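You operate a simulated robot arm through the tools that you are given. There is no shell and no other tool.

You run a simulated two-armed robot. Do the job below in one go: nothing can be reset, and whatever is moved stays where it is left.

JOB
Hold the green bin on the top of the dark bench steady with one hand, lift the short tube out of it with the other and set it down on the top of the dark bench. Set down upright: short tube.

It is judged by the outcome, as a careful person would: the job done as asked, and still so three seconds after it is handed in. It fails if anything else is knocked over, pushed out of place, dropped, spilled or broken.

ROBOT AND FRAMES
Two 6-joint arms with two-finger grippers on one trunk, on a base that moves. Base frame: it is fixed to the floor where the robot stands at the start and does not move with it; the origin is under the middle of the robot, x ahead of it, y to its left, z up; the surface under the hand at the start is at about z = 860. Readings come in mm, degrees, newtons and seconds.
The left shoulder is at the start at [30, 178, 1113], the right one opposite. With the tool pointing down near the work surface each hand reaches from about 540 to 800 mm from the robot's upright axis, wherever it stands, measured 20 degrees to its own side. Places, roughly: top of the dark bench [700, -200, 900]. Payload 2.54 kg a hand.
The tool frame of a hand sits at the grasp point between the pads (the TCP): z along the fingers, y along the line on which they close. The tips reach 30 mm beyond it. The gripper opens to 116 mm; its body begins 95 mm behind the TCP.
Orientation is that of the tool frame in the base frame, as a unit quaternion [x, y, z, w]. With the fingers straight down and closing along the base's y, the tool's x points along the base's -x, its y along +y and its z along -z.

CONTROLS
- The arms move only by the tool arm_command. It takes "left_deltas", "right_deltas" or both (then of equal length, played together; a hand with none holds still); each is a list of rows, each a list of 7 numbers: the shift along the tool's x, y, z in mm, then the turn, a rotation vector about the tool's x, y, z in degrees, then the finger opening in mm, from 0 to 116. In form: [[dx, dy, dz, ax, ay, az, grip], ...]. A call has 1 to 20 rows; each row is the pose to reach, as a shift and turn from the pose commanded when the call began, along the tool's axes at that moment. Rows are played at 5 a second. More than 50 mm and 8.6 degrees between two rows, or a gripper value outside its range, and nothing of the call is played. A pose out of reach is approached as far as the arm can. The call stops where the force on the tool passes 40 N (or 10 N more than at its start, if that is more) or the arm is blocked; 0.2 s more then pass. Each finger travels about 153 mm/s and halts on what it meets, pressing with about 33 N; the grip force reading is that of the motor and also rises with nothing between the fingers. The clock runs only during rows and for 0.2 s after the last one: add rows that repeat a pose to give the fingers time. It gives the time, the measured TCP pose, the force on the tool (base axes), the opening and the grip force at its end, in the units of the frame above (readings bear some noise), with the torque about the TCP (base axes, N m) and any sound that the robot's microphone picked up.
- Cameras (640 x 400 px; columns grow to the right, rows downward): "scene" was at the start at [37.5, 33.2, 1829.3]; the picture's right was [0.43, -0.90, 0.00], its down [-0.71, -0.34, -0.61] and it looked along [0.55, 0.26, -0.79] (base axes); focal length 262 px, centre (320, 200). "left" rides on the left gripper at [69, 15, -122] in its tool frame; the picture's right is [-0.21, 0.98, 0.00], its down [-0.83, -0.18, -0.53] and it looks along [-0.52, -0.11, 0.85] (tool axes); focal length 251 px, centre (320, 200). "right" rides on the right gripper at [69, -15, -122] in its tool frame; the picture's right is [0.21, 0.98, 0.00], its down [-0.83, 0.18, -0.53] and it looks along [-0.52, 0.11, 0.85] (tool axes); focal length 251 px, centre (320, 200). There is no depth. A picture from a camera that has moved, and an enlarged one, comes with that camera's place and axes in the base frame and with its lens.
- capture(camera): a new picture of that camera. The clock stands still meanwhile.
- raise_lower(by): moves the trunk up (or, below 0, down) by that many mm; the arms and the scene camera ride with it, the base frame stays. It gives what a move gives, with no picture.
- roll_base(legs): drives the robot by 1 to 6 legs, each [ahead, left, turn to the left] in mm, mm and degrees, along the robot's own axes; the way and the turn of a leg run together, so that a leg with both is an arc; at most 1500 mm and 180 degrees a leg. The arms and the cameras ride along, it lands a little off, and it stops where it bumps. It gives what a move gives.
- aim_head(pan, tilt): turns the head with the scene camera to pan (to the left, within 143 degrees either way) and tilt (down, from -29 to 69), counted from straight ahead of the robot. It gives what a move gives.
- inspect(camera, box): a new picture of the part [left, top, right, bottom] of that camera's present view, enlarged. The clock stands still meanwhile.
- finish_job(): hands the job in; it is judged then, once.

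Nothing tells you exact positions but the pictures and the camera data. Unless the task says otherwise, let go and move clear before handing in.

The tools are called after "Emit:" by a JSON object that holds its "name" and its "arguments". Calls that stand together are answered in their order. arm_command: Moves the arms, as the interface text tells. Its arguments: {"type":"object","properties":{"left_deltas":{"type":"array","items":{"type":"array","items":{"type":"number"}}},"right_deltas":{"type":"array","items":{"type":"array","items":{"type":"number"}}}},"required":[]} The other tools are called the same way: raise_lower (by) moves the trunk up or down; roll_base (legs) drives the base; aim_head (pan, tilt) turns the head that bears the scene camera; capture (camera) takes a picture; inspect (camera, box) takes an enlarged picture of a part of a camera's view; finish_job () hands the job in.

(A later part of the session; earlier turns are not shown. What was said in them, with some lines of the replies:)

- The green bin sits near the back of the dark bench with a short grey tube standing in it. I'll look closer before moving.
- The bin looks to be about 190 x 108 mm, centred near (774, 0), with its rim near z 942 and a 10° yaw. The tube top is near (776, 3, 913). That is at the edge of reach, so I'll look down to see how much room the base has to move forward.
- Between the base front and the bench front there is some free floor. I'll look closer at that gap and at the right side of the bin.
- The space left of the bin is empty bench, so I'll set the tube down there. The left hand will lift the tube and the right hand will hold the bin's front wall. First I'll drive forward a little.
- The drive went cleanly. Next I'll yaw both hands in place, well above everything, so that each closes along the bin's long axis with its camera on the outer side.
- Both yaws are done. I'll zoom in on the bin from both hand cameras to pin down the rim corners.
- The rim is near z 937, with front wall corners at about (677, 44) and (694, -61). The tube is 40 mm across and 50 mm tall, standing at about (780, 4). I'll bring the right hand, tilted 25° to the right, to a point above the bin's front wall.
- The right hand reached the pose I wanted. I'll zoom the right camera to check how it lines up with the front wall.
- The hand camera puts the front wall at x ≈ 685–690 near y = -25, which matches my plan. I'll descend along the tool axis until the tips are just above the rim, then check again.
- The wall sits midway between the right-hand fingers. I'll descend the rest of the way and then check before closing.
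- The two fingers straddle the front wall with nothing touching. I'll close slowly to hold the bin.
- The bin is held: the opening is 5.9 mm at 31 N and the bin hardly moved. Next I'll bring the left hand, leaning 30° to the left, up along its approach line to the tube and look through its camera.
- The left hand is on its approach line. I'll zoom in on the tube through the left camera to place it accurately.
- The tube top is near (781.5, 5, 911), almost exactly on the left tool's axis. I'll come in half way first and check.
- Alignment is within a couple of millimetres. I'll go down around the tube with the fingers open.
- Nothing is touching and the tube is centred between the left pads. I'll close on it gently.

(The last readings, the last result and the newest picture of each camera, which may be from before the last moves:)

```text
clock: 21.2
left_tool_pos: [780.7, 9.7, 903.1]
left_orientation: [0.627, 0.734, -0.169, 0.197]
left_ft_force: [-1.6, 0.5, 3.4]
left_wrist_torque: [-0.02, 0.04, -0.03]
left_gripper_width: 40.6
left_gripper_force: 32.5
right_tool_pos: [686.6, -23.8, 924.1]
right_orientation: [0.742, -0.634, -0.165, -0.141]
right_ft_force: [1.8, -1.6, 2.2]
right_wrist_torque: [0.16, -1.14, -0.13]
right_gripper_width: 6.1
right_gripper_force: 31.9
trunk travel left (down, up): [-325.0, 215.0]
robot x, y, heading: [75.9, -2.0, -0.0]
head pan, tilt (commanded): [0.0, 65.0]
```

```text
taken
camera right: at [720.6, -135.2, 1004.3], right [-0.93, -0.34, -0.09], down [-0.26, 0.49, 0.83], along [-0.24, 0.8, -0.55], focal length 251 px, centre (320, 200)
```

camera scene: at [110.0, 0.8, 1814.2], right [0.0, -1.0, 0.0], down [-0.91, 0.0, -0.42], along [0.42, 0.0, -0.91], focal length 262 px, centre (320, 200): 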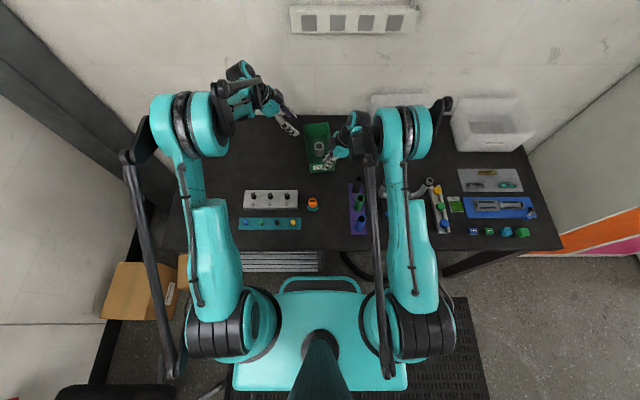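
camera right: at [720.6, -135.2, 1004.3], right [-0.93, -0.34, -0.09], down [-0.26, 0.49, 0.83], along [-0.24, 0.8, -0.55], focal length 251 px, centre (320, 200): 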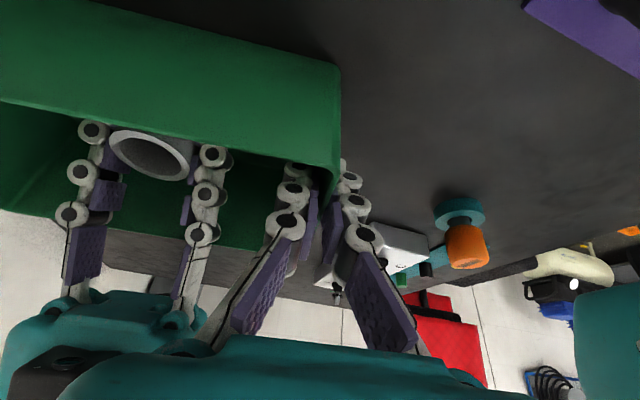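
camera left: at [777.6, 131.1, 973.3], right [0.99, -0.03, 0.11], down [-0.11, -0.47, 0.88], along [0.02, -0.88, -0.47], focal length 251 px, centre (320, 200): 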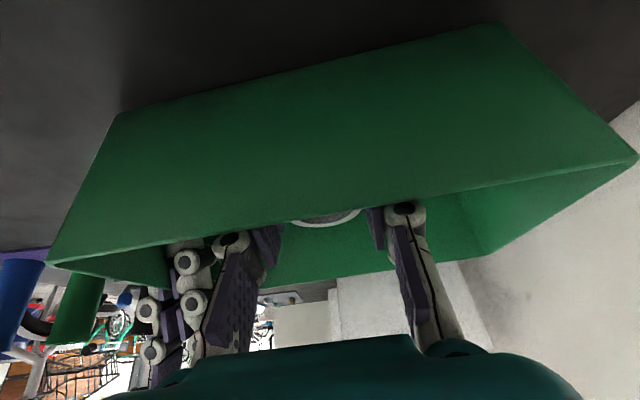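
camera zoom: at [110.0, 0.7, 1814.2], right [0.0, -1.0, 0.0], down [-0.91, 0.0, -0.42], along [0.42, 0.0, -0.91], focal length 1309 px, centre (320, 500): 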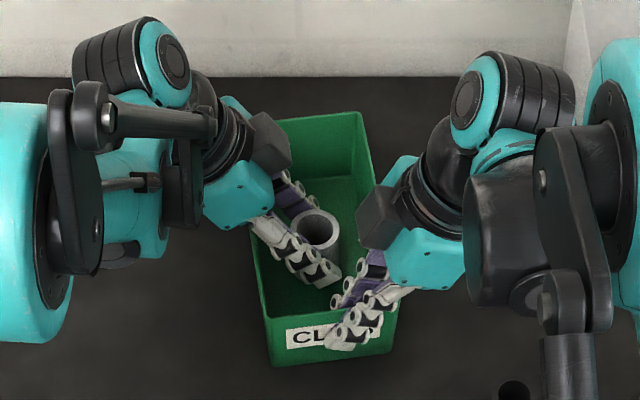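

The tube is gripped (40.6 mm, 32 N), so I'll lift it straight up out of the bin.

Emit:
{"name": "arm_command", "arguments": {"left_deltas": [[-2, 0, -3.5, 0, 0, 0, 25], [-5, 0, -8.7, 0, 0, 0, 25], [-10, 0, -17.3, 0, 0, 0, 25], [-16, 0, -27.7, 0, 0, 0, 25], [-22, 0, -38.1, 0, 0, 0, 25], [-28, 0, -48.5, 0, 0, 0, 25], [-34, 0, -58.9, 0, 0, 0, 25], [-40, 0, -69.3, 0, 0, 0, 25], [-46, 0, -79.7, 0, 0, 0, 25], [-52, 0, -90.1, 0, 0, 0, 25], [-58, 0, -100.5, 0, 0, 0, 25], [-58, 0, -100.5, 0, 0, 0, 25]]}}

Emit:
{"name": "capture", "arguments": {"camera": "left"}}

Emit:
{"name": "capture", "arguments": {"camera": "scene"}}

Emit:
{"name": "capture", "arguments": {"camera": "right"}}

```text
clock: 23.8
left_tool_pos: [780.4, 10.0, 1018.8]
left_orientation: [0.627, 0.734, -0.168, 0.197]
left_ft_force: [0.7, -0.3, -2.2]
left_wrist_torque: [0.03, 0.01, -0.02]
left_gripper_width: 40.4
left_gripper_force: 33.2
right_tool_pos: [687.1, -24.3, 923.7]
right_orientation: [0.742, -0.634, -0.165, -0.141]
right_ft_force: [-0.9, -0.9, 4.7]
right_wrist_torque: [0.19, -1.12, -0.15]
right_gripper_width: 5.9
right_gripper_force: 31.8
trunk travel left (down, up): [-325.0, 215.0]
robot x, y, heading: [81.3, -1.4, -0.0]
head pan, tilt (commanded): [0.0, 65.0]
```

```text
taken
camera left: at [776.7, 131.9, 1090.1], right [0.99, -0.03, 0.11], down [-0.11, -0.47, 0.88], along [0.02, -0.88, -0.47], focal length 251 px, centre (320, 200)
```

left: 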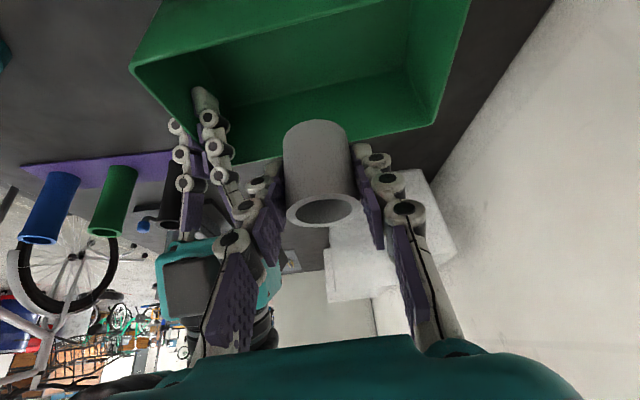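

```text
taken
camera scene: at [110.2, 0.7, 1814.1], right [0.0, -1.0, 0.0], down [-0.91, 0.0, -0.42], along [0.42, 0.0, -0.91], focal length 262 px, centre (320, 200)
```

scene: 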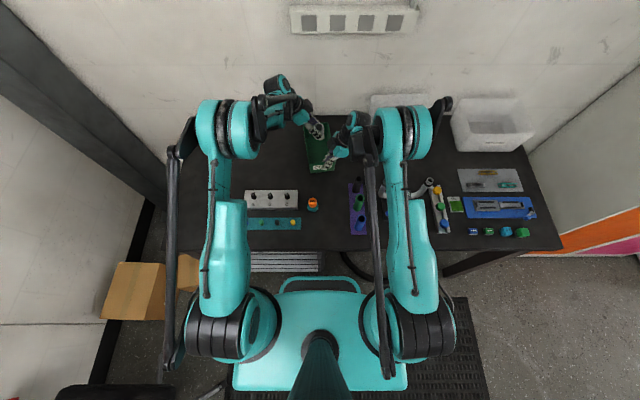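

```text
taken
camera right: at [720.6, -135.2, 1004.2], right [-0.93, -0.34, -0.09], down [-0.26, 0.49, 0.83], along [-0.24, 0.8, -0.55], focal length 251 px, centre (320, 200)
```

right: 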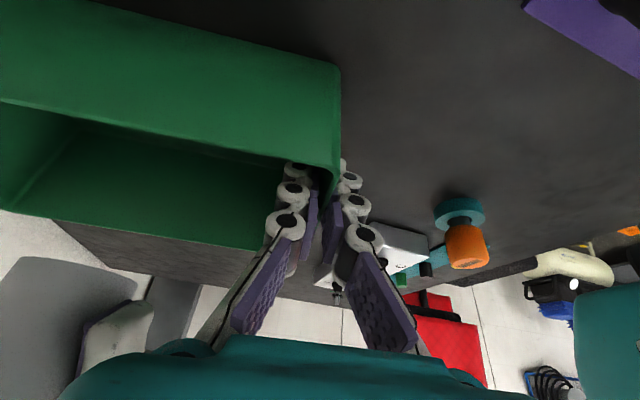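

The tube is out and hanging vertical, the bin is undisturbed and the right hand is still holding it. I'll carry the tube left, level, to the empty bench near (765, 175).

Emit:
{"name": "arm_command", "arguments": {"left_deltas": [[12.1, 1.0, -7.0, 0, 0, 0, 25], [24.3, 1.9, -14.0, 0, 0, 0, 25], [36.4, 2.9, -21.0, 0, 0, 0, 25], [48.6, 3.8, -28.0, 0, 0, 0, 25], [60.7, 4.8, -35.0, 0, 0, 0, 25], [72.9, 5.8, -42.1, 0, 0, 0, 25], [85.0, 6.7, -49.1, 0, 0, 0, 25], [97.1, 7.7, -56.1, 0, 0, 0, 25], [109.3, 8.6, -63.1, 0, 0, 0, 25], [121.4, 9.6, -70.1, 0, 0, 0, 25], [133.6, 10.5, -77.1, 0, 0, 0, 25], [145.7, 11.5, -84.1, 0, 0, 0, 25], [145.7, 11.5, -84.1, 0, 0, 0, 25]]}}

Emit:
{"name": "capture", "arguments": {"camera": "left"}}

Emit:
{"name": "capture", "arguments": {"camera": "scene"}}

```text
clock: 26.6
left_tool_pos: [766.6, 177.9, 1018.7]
left_orientation: [0.628, 0.734, -0.168, 0.196]
left_ft_force: [-0.5, -0.8, -2.2]
left_wrist_torque: [0.01, -0.02, 0.0]
left_gripper_width: 40.3
left_gripper_force: 32.6
right_tool_pos: [688.4, -24.4, 923.6]
right_orientation: [0.742, -0.634, -0.165, -0.14]
right_ft_force: [0.0, -0.6, 5.3]
right_wrist_torque: [0.21, -1.09, -0.09]
right_gripper_width: 6.0
right_gripper_force: 31.6
trunk travel left (down, up): [-325.0, 215.0]
robot x, y, heading: [80.5, -1.7, -0.0]
head pan, tilt (commanded): [0.0, 65.0]
```

```text
taken
camera left: at [762.1, 299.3, 1089.7], right [0.99, -0.03, 0.11], down [-0.11, -0.47, 0.88], along [0.02, -0.88, -0.47], focal length 251 px, centre (320, 200)
```

left: 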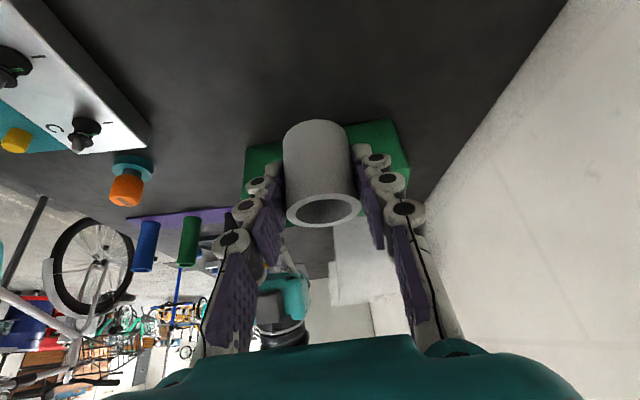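

```text
taken
camera scene: at [110.1, 0.6, 1814.2], right [0.0, -1.0, 0.0], down [-0.91, 0.0, -0.42], along [0.42, 0.0, -0.91], focal length 262 px, centre (320, 200)
```

scene: 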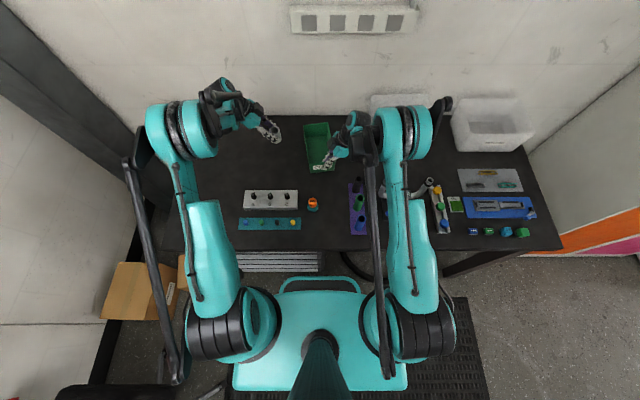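

The area below the tube is clear. I'll lower it straight down to just above the bench.

Emit:
{"name": "arm_command", "arguments": {"left_deltas": [[6, 0, 10.4, 0, 0, 0, 25], [12, 0, 20.8, 0, 0, 0, 25], [18, 0, 31.2, 0, 0, 0, 25], [24, 0, 41.6, 0, 0, 0, 25], [30, 0, 52.0, 0, 0, 0, 25], [36, 0, 62.4, 0, 0, 0, 25], [42, 0, 72.7, 0, 0, 0, 25], [48, 0, 83.1, 0, 0, 0, 25], [52, 0, 90.1, 0, 0, 0, 25], [55, 0, 95.3, 0, 0, 0, 25], [55, 0, 95.3, 0, 0, 0, 25]]}}

Emit:
{"name": "capture", "arguments": {"camera": "left"}}

Emit:
{"name": "inspect", "arguments": {"camera": "scene", "box": [220, 90, 340, 180]}}

```text
clock: 29.0
left_tool_pos: [767.3, 176.8, 908.3]
left_orientation: [0.627, 0.734, -0.168, 0.197]
left_ft_force: [-0.4, 0.9, -2.2]
left_wrist_torque: [0.01, -0.03, 0.0]
left_gripper_width: 40.5
left_gripper_force: 33.1
right_tool_pos: [687.1, -24.0, 923.1]
right_orientation: [0.743, -0.634, -0.165, -0.141]
right_ft_force: [0.2, -0.6, 5.0]
right_wrist_torque: [0.2, -1.04, -0.12]
right_gripper_width: 5.9
right_gripper_force: 32.0
trunk travel left (down, up): [-325.0, 215.0]
robot x, y, heading: [80.6, 0.0, 0.0]
head pan, tilt (commanded): [0.0, 65.0]
```

```text
taken
camera left: at [763.0, 298.4, 979.7], right [0.99, -0.03, 0.11], down [-0.11, -0.47, 0.88], along [0.02, -0.88, -0.47], focal length 251 px, centre (320, 200)
```

left: 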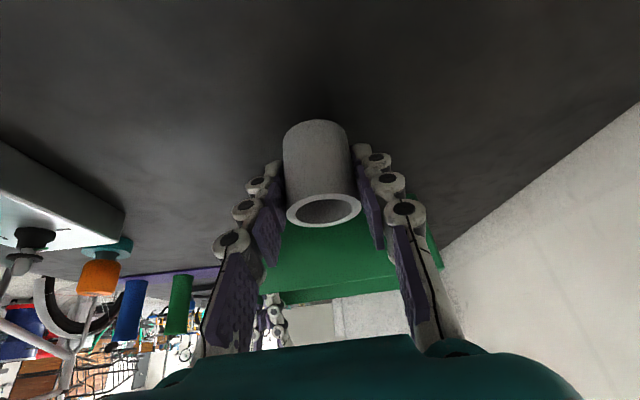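

```text
4.44 times, centred on (280, 135) of scene
camera zoom: at [110.2, 0.8, 1814.2], right [0.0, -1.0, 0.0], down [-0.91, 0.0, -0.42], along [0.42, 0.0, -0.91], focal length 1164 px, centre (498, 489)
```

zoom: 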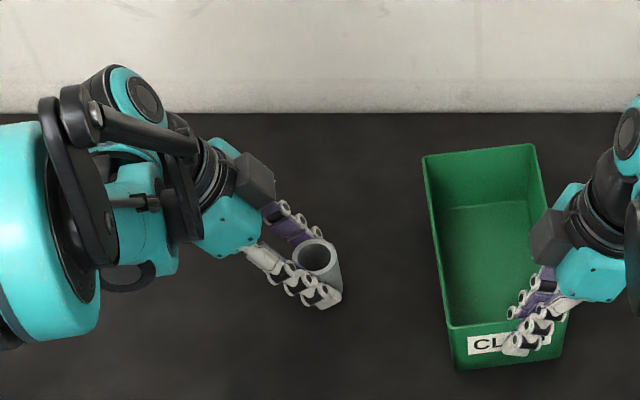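

The tube is close to the bench and hanging free. I'll go down in small steps and watch the force for contact.

Emit:
{"name": "arm_command", "arguments": {"left_deltas": [[1, 0, 1.7, 0, 0, 0, 25], [2, 0, 3.5, 0, 0, 0, 25], [2, 0, 3.5, 0, 0, 0, 25]]}}

Emit:
{"name": "inspect", "arguments": {"camera": "left", "box": [220, 80, 420, 240]}}

```text
clock: 29.8
left_tool_pos: [765.8, 175.6, 905.2]
left_orientation: [0.627, 0.734, -0.168, 0.197]
left_ft_force: [0.0, -0.6, -1.7]
left_wrist_torque: [-0.01, 0.0, 0.01]
left_gripper_width: 40.6
left_gripper_force: 32.9
right_tool_pos: [687.5, -24.6, 924.1]
right_orientation: [0.742, -0.634, -0.165, -0.141]
right_ft_force: [0.3, -0.8, 5.5]
right_wrist_torque: [0.2, -1.07, -0.11]
right_gripper_width: 6.1
right_gripper_force: 32.4
trunk travel left (down, up): [-325.0, 215.0]
robot x, y, heading: [79.9, 1.1, 0.0]
head pan, tilt (commanded): [0.0, 65.0]
```

```text
2.50 times, centred on (320, 160) of left
camera zoom: at [762.9, 298.5, 975.5], right [0.99, -0.03, 0.11], down [-0.11, -0.47, 0.88], along [0.02, -0.88, -0.47], focal length 629 px, centre (320, 300)
```

zoom: 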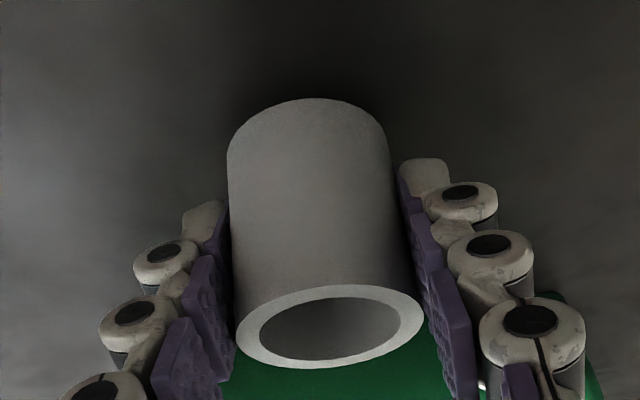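

Emit:
{"name": "arm_command", "arguments": {"left_deltas": [[0.5, 0, 0.87, 0, 0, 0, 25], [1, 0, 1.73, 0, 0, 0, 25], [1, 0, 1.73, 0, 0, 0, 25]]}}

```text
clock: 30.6
left_tool_pos: [766.9, 175.6, 902.5]
left_orientation: [0.628, 0.734, -0.168, 0.197]
left_ft_force: [0.4, 0.6, -1.8]
left_wrist_torque: [0.01, -0.02, -0.02]
left_gripper_width: 40.4
left_gripper_force: 32.9
right_tool_pos: [687.3, -24.9, 924.5]
right_orientation: [0.742, -0.634, -0.164, -0.142]
right_ft_force: [0.3, 0.1, 4.0]
right_wrist_torque: [0.15, -1.08, -0.1]
right_gripper_width: 6.2
right_gripper_force: 32.3
trunk travel left (down, up): [-325.0, 215.0]
robot x, y, heading: [80.6, -1.0, 0.2]
head pan, tilt (commanded): [0.0, 65.0]
```

No contact yet at z ≈ 902.5, so I'll keep going in steps of about 1 mm.

Emit:
{"name": "arm_command", "arguments": {"left_deltas": [[0.35, 0, 0.6, 0, 0, 0, 25], [0.7, 0, 1.2, 0, 0, 0, 25], [0.7, 0, 1.2, 0, 0, 0, 25]]}}

```text
clock: 31.4
left_tool_pos: [766.9, 176.7, 900.8]
left_orientation: [0.627, 0.735, -0.168, 0.198]
left_ft_force: [-0.6, -0.1, -1.0]
left_wrist_torque: [-0.02, 0.04, 0.04]
left_gripper_width: 40.4
left_gripper_force: 33.1
right_tool_pos: [687.6, -23.5, 924.3]
right_orientation: [0.742, -0.634, -0.165, -0.14]
right_ft_force: [0.0, -0.4, 4.8]
right_wrist_torque: [0.22, -1.06, -0.08]
right_gripper_width: 6.1
right_gripper_force: 31.8
trunk travel left (down, up): [-325.0, 215.0]
robot x, y, heading: [74.3, 1.8, 0.1]
head pan, tilt (commanded): [0.0, 65.0]
```

Emit:
{"name": "arm_command", "arguments": {"left_deltas": [[0.3, 0, 0.5, 0, 0, 0, 25], [0.6, 0, 1.04, 0, 0, 0, 25], [0.6, 0, 1.04, 0, 0, 0, 25]]}}

```text
clock: 32.2
left_tool_pos: [766.4, 177.2, 899.9]
left_orientation: [0.627, 0.735, -0.168, 0.196]
left_ft_force: [0.1, 0.7, -2.4]
left_wrist_torque: [-0.03, -0.01, 0.01]
left_gripper_width: 40.4
left_gripper_force: 32.9
right_tool_pos: [686.0, -24.2, 923.3]
right_orientation: [0.742, -0.634, -0.164, -0.141]
right_ft_force: [0.1, -0.8, 5.1]
right_wrist_torque: [0.19, -1.08, -0.05]
right_gripper_width: 6.1
right_gripper_force: 32.0
trunk travel left (down, up): [-325.0, 215.0]
robot x, y, heading: [79.0, -0.0, -0.2]
head pan, tilt (commanded): [0.0, 65.0]
```

Emit:
{"name": "arm_command", "arguments": {"left_deltas": [[0.3, 0, 0.5, 0, 0, 0, 25], [0.6, 0, 1.04, 0, 0, 0, 25], [0.6, 0, 1.04, 0, 0, 0, 25]]}}

Emit:
{"name": "inspect", "arguments": {"camera": "left", "box": [220, 80, 420, 240]}}

```text
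clock: 33.0
left_tool_pos: [766.7, 177.1, 898.8]
left_orientation: [0.627, 0.735, -0.168, 0.197]
left_ft_force: [-0.2, 1.2, -2.1]
left_wrist_torque: [0.02, -0.01, 0.02]
left_gripper_width: 40.3
left_gripper_force: 33.3
right_tool_pos: [687.1, -24.3, 922.1]
right_orientation: [0.742, -0.634, -0.165, -0.141]
right_ft_force: [0.1, -0.4, 5.0]
right_wrist_torque: [0.22, -1.08, -0.13]
right_gripper_width: 5.9
right_gripper_force: 32.5
trunk travel left (down, up): [-325.0, 215.0]
robot x, y, heading: [80.7, -0.1, 0.1]
head pan, tilt (commanded): [0.0, 65.0]
```

```text
2.50 times, centred on (320, 160) of left
camera zoom: at [762.0, 298.8, 969.8], right [0.99, -0.03, 0.11], down [-0.11, -0.47, 0.88], along [0.02, -0.88, -0.47], focal length 629 px, centre (320, 300)
```

zoom: 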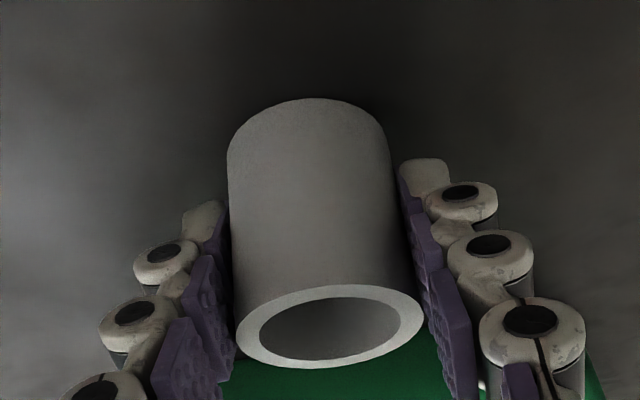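

Emit:
{"name": "arm_command", "arguments": {"left_deltas": [[0.3, 0, 0.5, 0, 0, 0, 25], [0.6, 0, 1.04, 0, 0, 0, 25], [0.6, 0, 1.04, 0, 0, 0, 25]]}}

```text
clock: 33.8
left_tool_pos: [765.0, 177.8, 899.3]
left_orientation: [0.626, 0.735, -0.167, 0.198]
left_ft_force: [2.6, 0.7, 4.9]
left_wrist_torque: [0.07, -0.23, -0.01]
left_gripper_width: 40.5
left_gripper_force: 32.7
right_tool_pos: [686.9, -24.1, 923.0]
right_orientation: [0.742, -0.634, -0.164, -0.141]
right_ft_force: [2.6, 0.6, 4.5]
right_wrist_torque: [0.2, -1.07, -0.08]
right_gripper_width: 6.1
right_gripper_force: 31.6
trunk travel left (down, up): [-325.0, 215.0]
robot x, y, heading: [79.6, -0.8, -0.0]
head pan, tilt (commanded): [0.0, 65.0]
```

The force flipped to +5 N, so the tube is on the bench. I'll open the left fingers slowly.

Emit:
{"name": "arm_command", "arguments": {"left_deltas": [[0, 0, 0, 0, 0, 0, 36], [0, 0, 0, 0, 0, 0, 39], [0, 0, 0, 0, 0, 0, 40.5], [0, 0, 0, 0, 0, 0, 41.5], [0, 0, 0, 0, 0, 0, 42.5], [0, 0, 0, 0, 0, 0, 44], [0, 0, 0, 0, 0, 0, 47], [0, 0, 0, 0, 0, 0, 51], [0, 0, 0, 0, 0, 0, 56], [0, 0, 0, 0, 0, 0, 62], [0, 0, 0, 0, 0, 0, 62]]}}

Emit:
{"name": "inspect", "arguments": {"camera": "left", "box": [220, 80, 420, 240]}}

Emit:
{"name": "inspect", "arguments": {"camera": "scene", "box": [220, 90, 340, 180]}}

```text
clock: 36.2
left_tool_pos: [766.6, 176.3, 897.9]
left_orientation: [0.626, 0.735, -0.167, 0.197]
left_ft_force: [0.7, 0.0, 0.6]
left_wrist_torque: [0.0, 0.03, -0.04]
left_gripper_width: 61.8
left_gripper_force: 0.1
right_tool_pos: [687.1, -24.7, 923.7]
right_orientation: [0.742, -0.634, -0.164, -0.141]
right_ft_force: [0.2, -0.1, 4.7]
right_wrist_torque: [0.19, -1.07, -0.1]
right_gripper_width: 5.8
right_gripper_force: 32.2
trunk travel left (down, up): [-325.0, 215.0]
robot x, y, heading: [79.6, 0.5, 0.1]
head pan, tilt (commanded): [0.0, 65.0]
```

```text
2.50 times, centred on (320, 160) of left
camera zoom: at [761.9, 299.0, 968.8], right [0.99, -0.03, 0.11], down [-0.11, -0.47, 0.88], along [0.02, -0.88, -0.47], focal length 629 px, centre (320, 300)
```

zoom: 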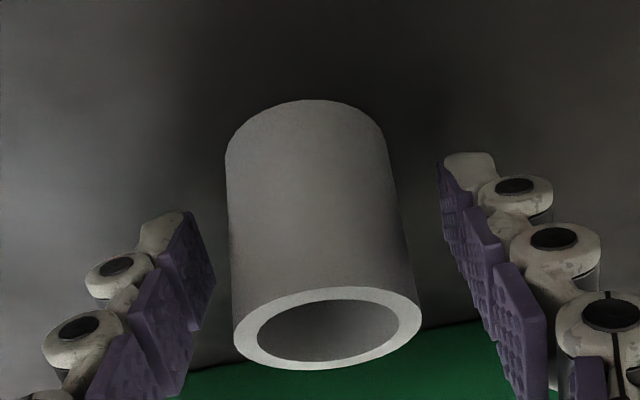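

```text
4.44 times, centred on (280, 135) of scene
camera zoom: at [110.0, 0.8, 1814.2], right [0.0, -1.0, 0.0], down [-0.91, 0.0, -0.42], along [0.42, 0.0, -0.91], focal length 1164 px, centre (498, 489)
```

zoom: 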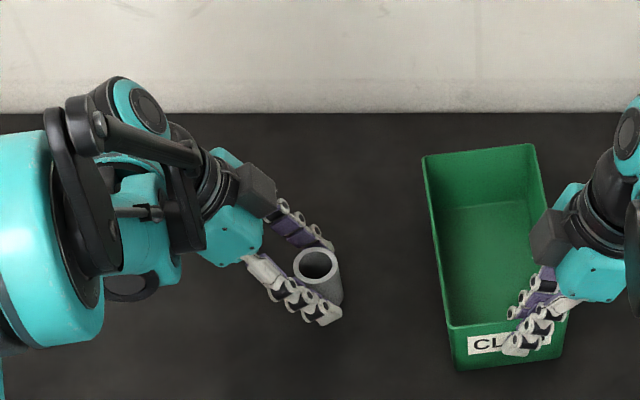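

The tube stands upright by itself with clearance on both sides. I'll back the left hand out along its own axis.

Emit:
{"name": "arm_command", "arguments": {"left_deltas": [[0, 0, -8, 0, 0, 0, 62], [0, 0, -18, 0, 0, 0, 62], [0, 0, -30, 0, 0, 0, 62], [0, 0, -44, 0, 0, 0, 62], [0, 0, -60, 0, 0, 0, 62], [0, 0, -78, 0, 0, 0, 62], [0, 0, -98, 0, 0, 0, 62], [0, 0, -120, 0, 0, 0, 62], [0, 0, -145, 0, 0, 0, 62], [0, 0, -170, 0, 0, 0, 62], [0, 0, -190, 0, 0, 0, 62], [0, 0, -190, 0, 0, 0, 62]]}}

Emit:
{"name": "capture", "arguments": {"camera": "left"}}

Emit:
{"name": "inspect", "arguments": {"camera": "scene", "box": [220, 90, 340, 180]}}

Emit:
{"name": "capture", "arguments": {"camera": "right"}}

```text
clock: 38.8
left_tool_pos: [752.5, 270.9, 1063.2]
left_orientation: [0.627, 0.735, -0.168, 0.197]
left_ft_force: [0.0, 0.1, -1.2]
left_wrist_torque: [-0.01, 0.02, -0.02]
left_gripper_width: 62.3
left_gripper_force: 0.1
right_tool_pos: [686.7, -24.1, 923.5]
right_orientation: [0.742, -0.634, -0.164, -0.14]
right_ft_force: [0.4, -0.6, 5.0]
right_wrist_torque: [0.19, -1.06, -0.06]
right_gripper_width: 5.9
right_gripper_force: 31.9
trunk travel left (down, up): [-325.0, 215.0]
robot x, y, heading: [77.2, 0.4, -0.2]
head pan, tilt (commanded): [0.0, 65.0]
```

```text
taken
camera left: at [748.6, 393.0, 1134.1], right [0.99, -0.03, 0.11], down [-0.11, -0.47, 0.88], along [0.02, -0.88, -0.47], focal length 251 px, centre (320, 200)
```

left: 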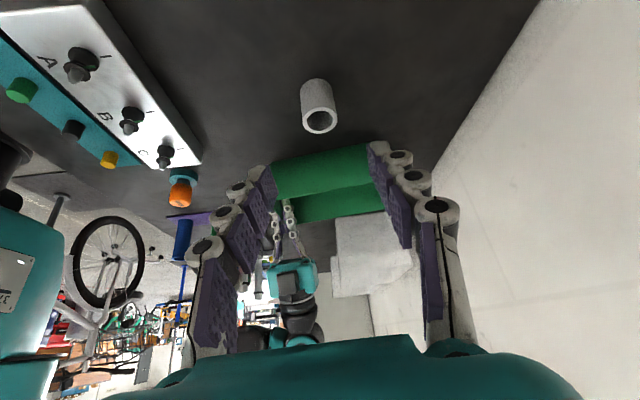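

```text
4.44 times, centred on (280, 135) of scene
camera zoom: at [110.0, 0.8, 1814.1], right [0.0, -1.0, 0.0], down [-0.91, 0.0, -0.42], along [0.42, 0.0, -0.91], focal length 1164 px, centre (498, 489)
```

zoom: 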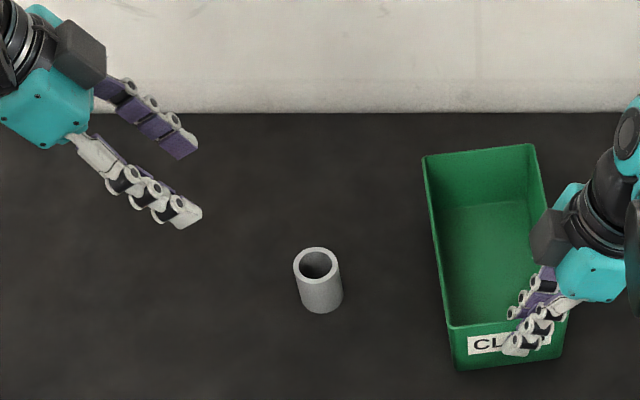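

```text
taken
camera right: at [720.5, -135.2, 1004.3], right [-0.93, -0.34, -0.09], down [-0.26, 0.49, 0.83], along [-0.24, 0.8, -0.55], focal length 251 px, centre (320, 200)
```

right: 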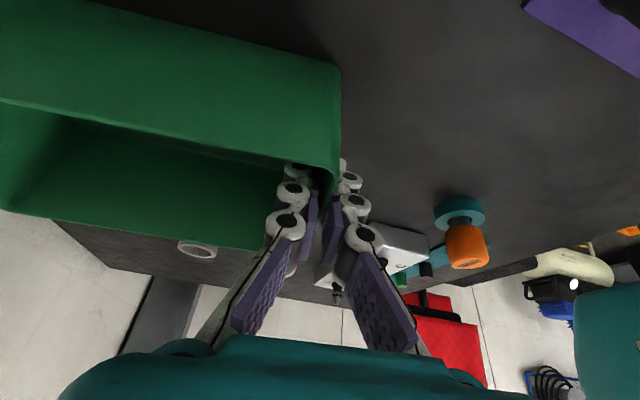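

The tube stands alone and upright, and the left hand is clear. I'll open the right hand slowly to release the bin and back it out the way it came in.

Emit:
{"name": "arm_command", "arguments": {"right_deltas": [[0, 0, 0, 0, 0, 0, 4], [0, 0, 0, 0, 0, 0, 6], [0, 0, 0, 0, 0, 0, 8], [0, 0, 0, 0, 0, 0, 12], [0, 0, 0, 0, 0, 0, 20], [0, 0, 0, 0, 0, 0, 32], [0, 0, 0, 0, 0, 0, 45], [0, 0, 0, 0, 0, 0, 58], [0, 0, 0, 0, 0, 0, 58]]}}

Emit:
{"name": "capture", "arguments": {"camera": "right"}}

Emit:
{"name": "inspect", "arguments": {"camera": "scene", "box": [270, 100, 390, 190]}}

```text
clock: 40.8
left_tool_pos: [753.5, 270.4, 1062.8]
left_orientation: [0.628, 0.734, -0.168, 0.196]
left_ft_force: [-0.4, 0.5, -0.1]
left_wrist_torque: [0.02, -0.02, 0.02]
left_gripper_width: 61.8
left_gripper_force: 0.1
right_tool_pos: [688.1, -23.2, 923.2]
right_orientation: [0.743, -0.634, -0.164, -0.14]
right_ft_force: [-0.1, 0.1, 0.7]
right_wrist_torque: [0.03, 0.03, 0.02]
right_gripper_width: 58.2
right_gripper_force: 0.1
trunk travel left (down, up): [-325.0, 215.0]
robot x, y, heading: [79.2, 3.7, 0.0]
head pan, tilt (commanded): [0.0, 65.0]
```

```text
taken
camera right: at [720.9, -135.1, 1004.0], right [-0.93, -0.34, -0.09], down [-0.26, 0.49, 0.83], along [-0.24, 0.8, -0.55], focal length 251 px, centre (320, 200)
```

right: 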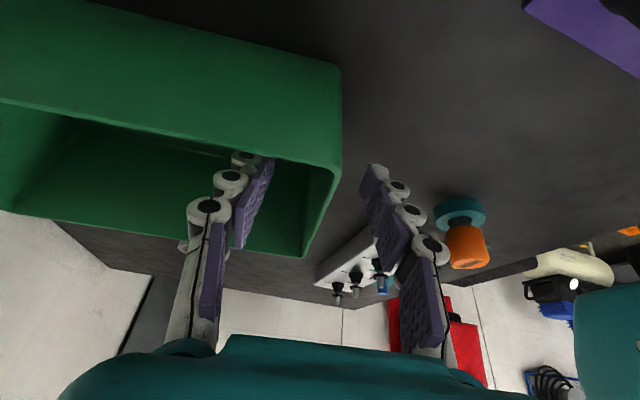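

```text
4.44 times, centred on (330, 145) of scene
camera zoom: at [110.7, 0.9, 1814.1], right [0.0, -1.0, 0.0], down [-0.91, 0.0, -0.42], along [0.42, 0.0, -0.91], focal length 1164 px, centre (276, 444)
```

zoom: 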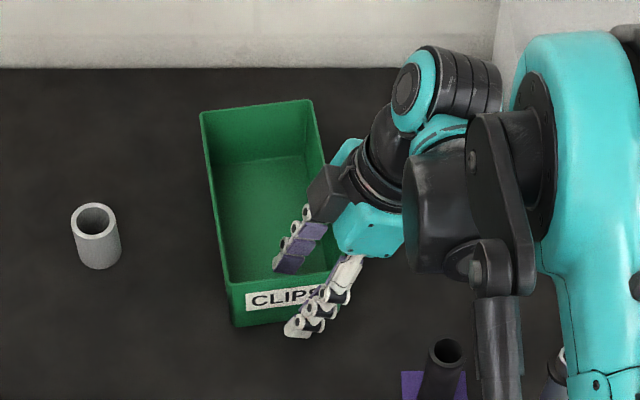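

The bin is released and the fingers are clear of its wall. I'll retreat the right hand along its axis.

Emit:
{"name": "arm_command", "arguments": {"right_deltas": [[0, 0, -10, 0, 0, 0, 58], [0, 0, -22, 0, 0, 0, 58], [0, 0, -36, 0, 0, 0, 58], [0, 0, -52, 0, 0, 0, 58], [0, 0, -70, 0, 0, 0, 58], [0, 0, -90, 0, 0, 0, 58], [0, 0, -112, 0, 0, 0, 58], [0, 0, -136, 0, 0, 0, 58], [0, 0, -160, 0, 0, 0, 58], [0, 0, -180, 0, 0, 0, 58], [0, 0, -180, 0, 0, 0, 58]]}}

Emit:
{"name": "capture", "arguments": {"camera": "right"}}

Emit:
{"name": "capture", "arguments": {"camera": "scene"}}

Emit:
{"name": "inspect", "arguments": {"camera": "scene", "box": [230, 100, 390, 220]}}

Emit:
{"name": "inspect", "arguments": {"camera": "left", "box": [240, 50, 400, 230]}}

```text
clock: 43.2
left_tool_pos: [752.3, 269.7, 1063.0]
left_orientation: [0.627, 0.735, -0.168, 0.197]
left_ft_force: [0.7, 0.1, -1.0]
left_wrist_torque: [-0.02, -0.02, -0.02]
left_gripper_width: 61.9
left_gripper_force: 0.0
right_tool_pos: [698.8, -100.2, 1086.7]
right_orientation: [0.741, -0.635, -0.165, -0.141]
right_ft_force: [-0.2, 0.2, -0.5]
right_wrist_torque: [0.01, -0.04, -0.03]
right_gripper_width: 57.8
right_gripper_force: 0.0
trunk travel left (down, up): [-325.0, 215.0]
robot x, y, heading: [81.0, 1.1, 0.0]
head pan, tilt (commanded): [0.0, 65.0]
```

```text
taken
camera right: at [732.7, -210.0, 1167.4], right [-0.93, -0.34, -0.09], down [-0.26, 0.49, 0.83], along [-0.24, 0.8, -0.55], focal length 251 px, centre (320, 200)
```

right: 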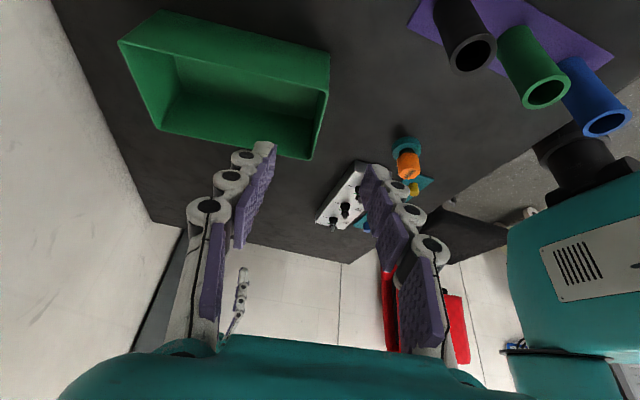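

```text
taken
camera scene: at [111.0, 1.1, 1814.1], right [0.0, -1.0, 0.0], down [-0.91, 0.0, -0.42], along [0.42, 0.0, -0.91], focal length 262 px, centre (320, 200)
```

scene: 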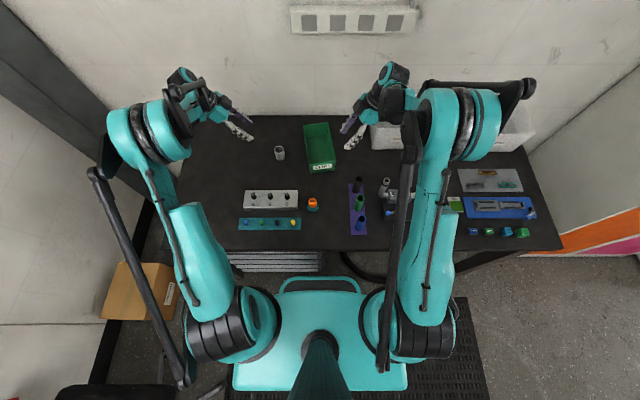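

```text
3.33 times, centred on (310, 160) of scene
camera zoom: at [111.0, 1.1, 1814.1], right [0.0, -1.0, 0.0], down [-0.91, 0.0, -0.42], along [0.42, 0.0, -0.91], focal length 873 px, centre (353, 333)
```

zoom: 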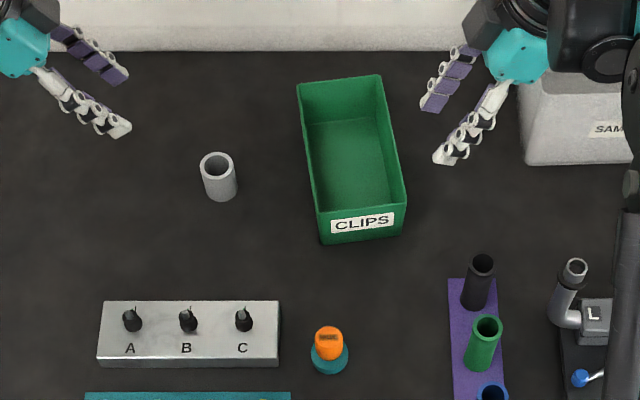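

```text
2.22 times, centred on (320, 140) of left
camera zoom: at [749.2, 393.1, 1133.3], right [0.99, -0.03, 0.11], down [-0.11, -0.47, 0.88], along [0.02, -0.88, -0.47], focal length 559 px, centre (320, 333)
```

zoom: 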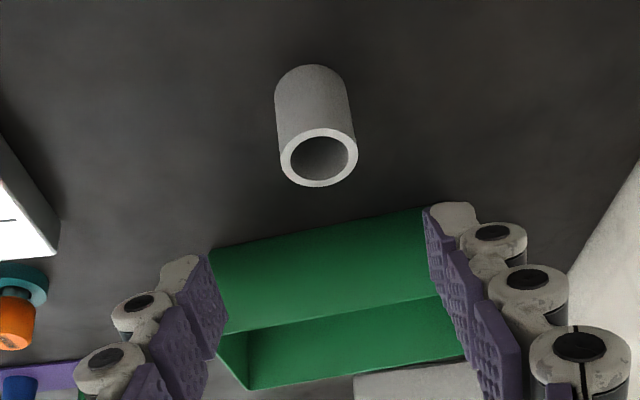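

The tube stands upright on the open bench at about (766, 173). The bin is back to rest where it was, nothing else has moved, and both hands are clear, so I'm handing the job in.

Emit:
{"name": "finish_job", "arguments": {}}

```text
The job is handed in.
```

The short tube is out of the green bin and standing upright on the open part of the dark bench, to the left of the bin. I have handed the job in.

- **Holding the bin:** the right hand gripped the bin's front wall during the lift and set-down. The bin ended within about a millimetre of where it started.
- **Setting the tube down:** the left hand lowered the tube until it touched the bench, then let go slowly. The tube stayed upright when the hand backed away.
- **Everything else:** the last pictures show nothing else knocked over or moved, and both hands are clear.

To reach the tube I drove the robot forward about 80 mm, and it is still there.
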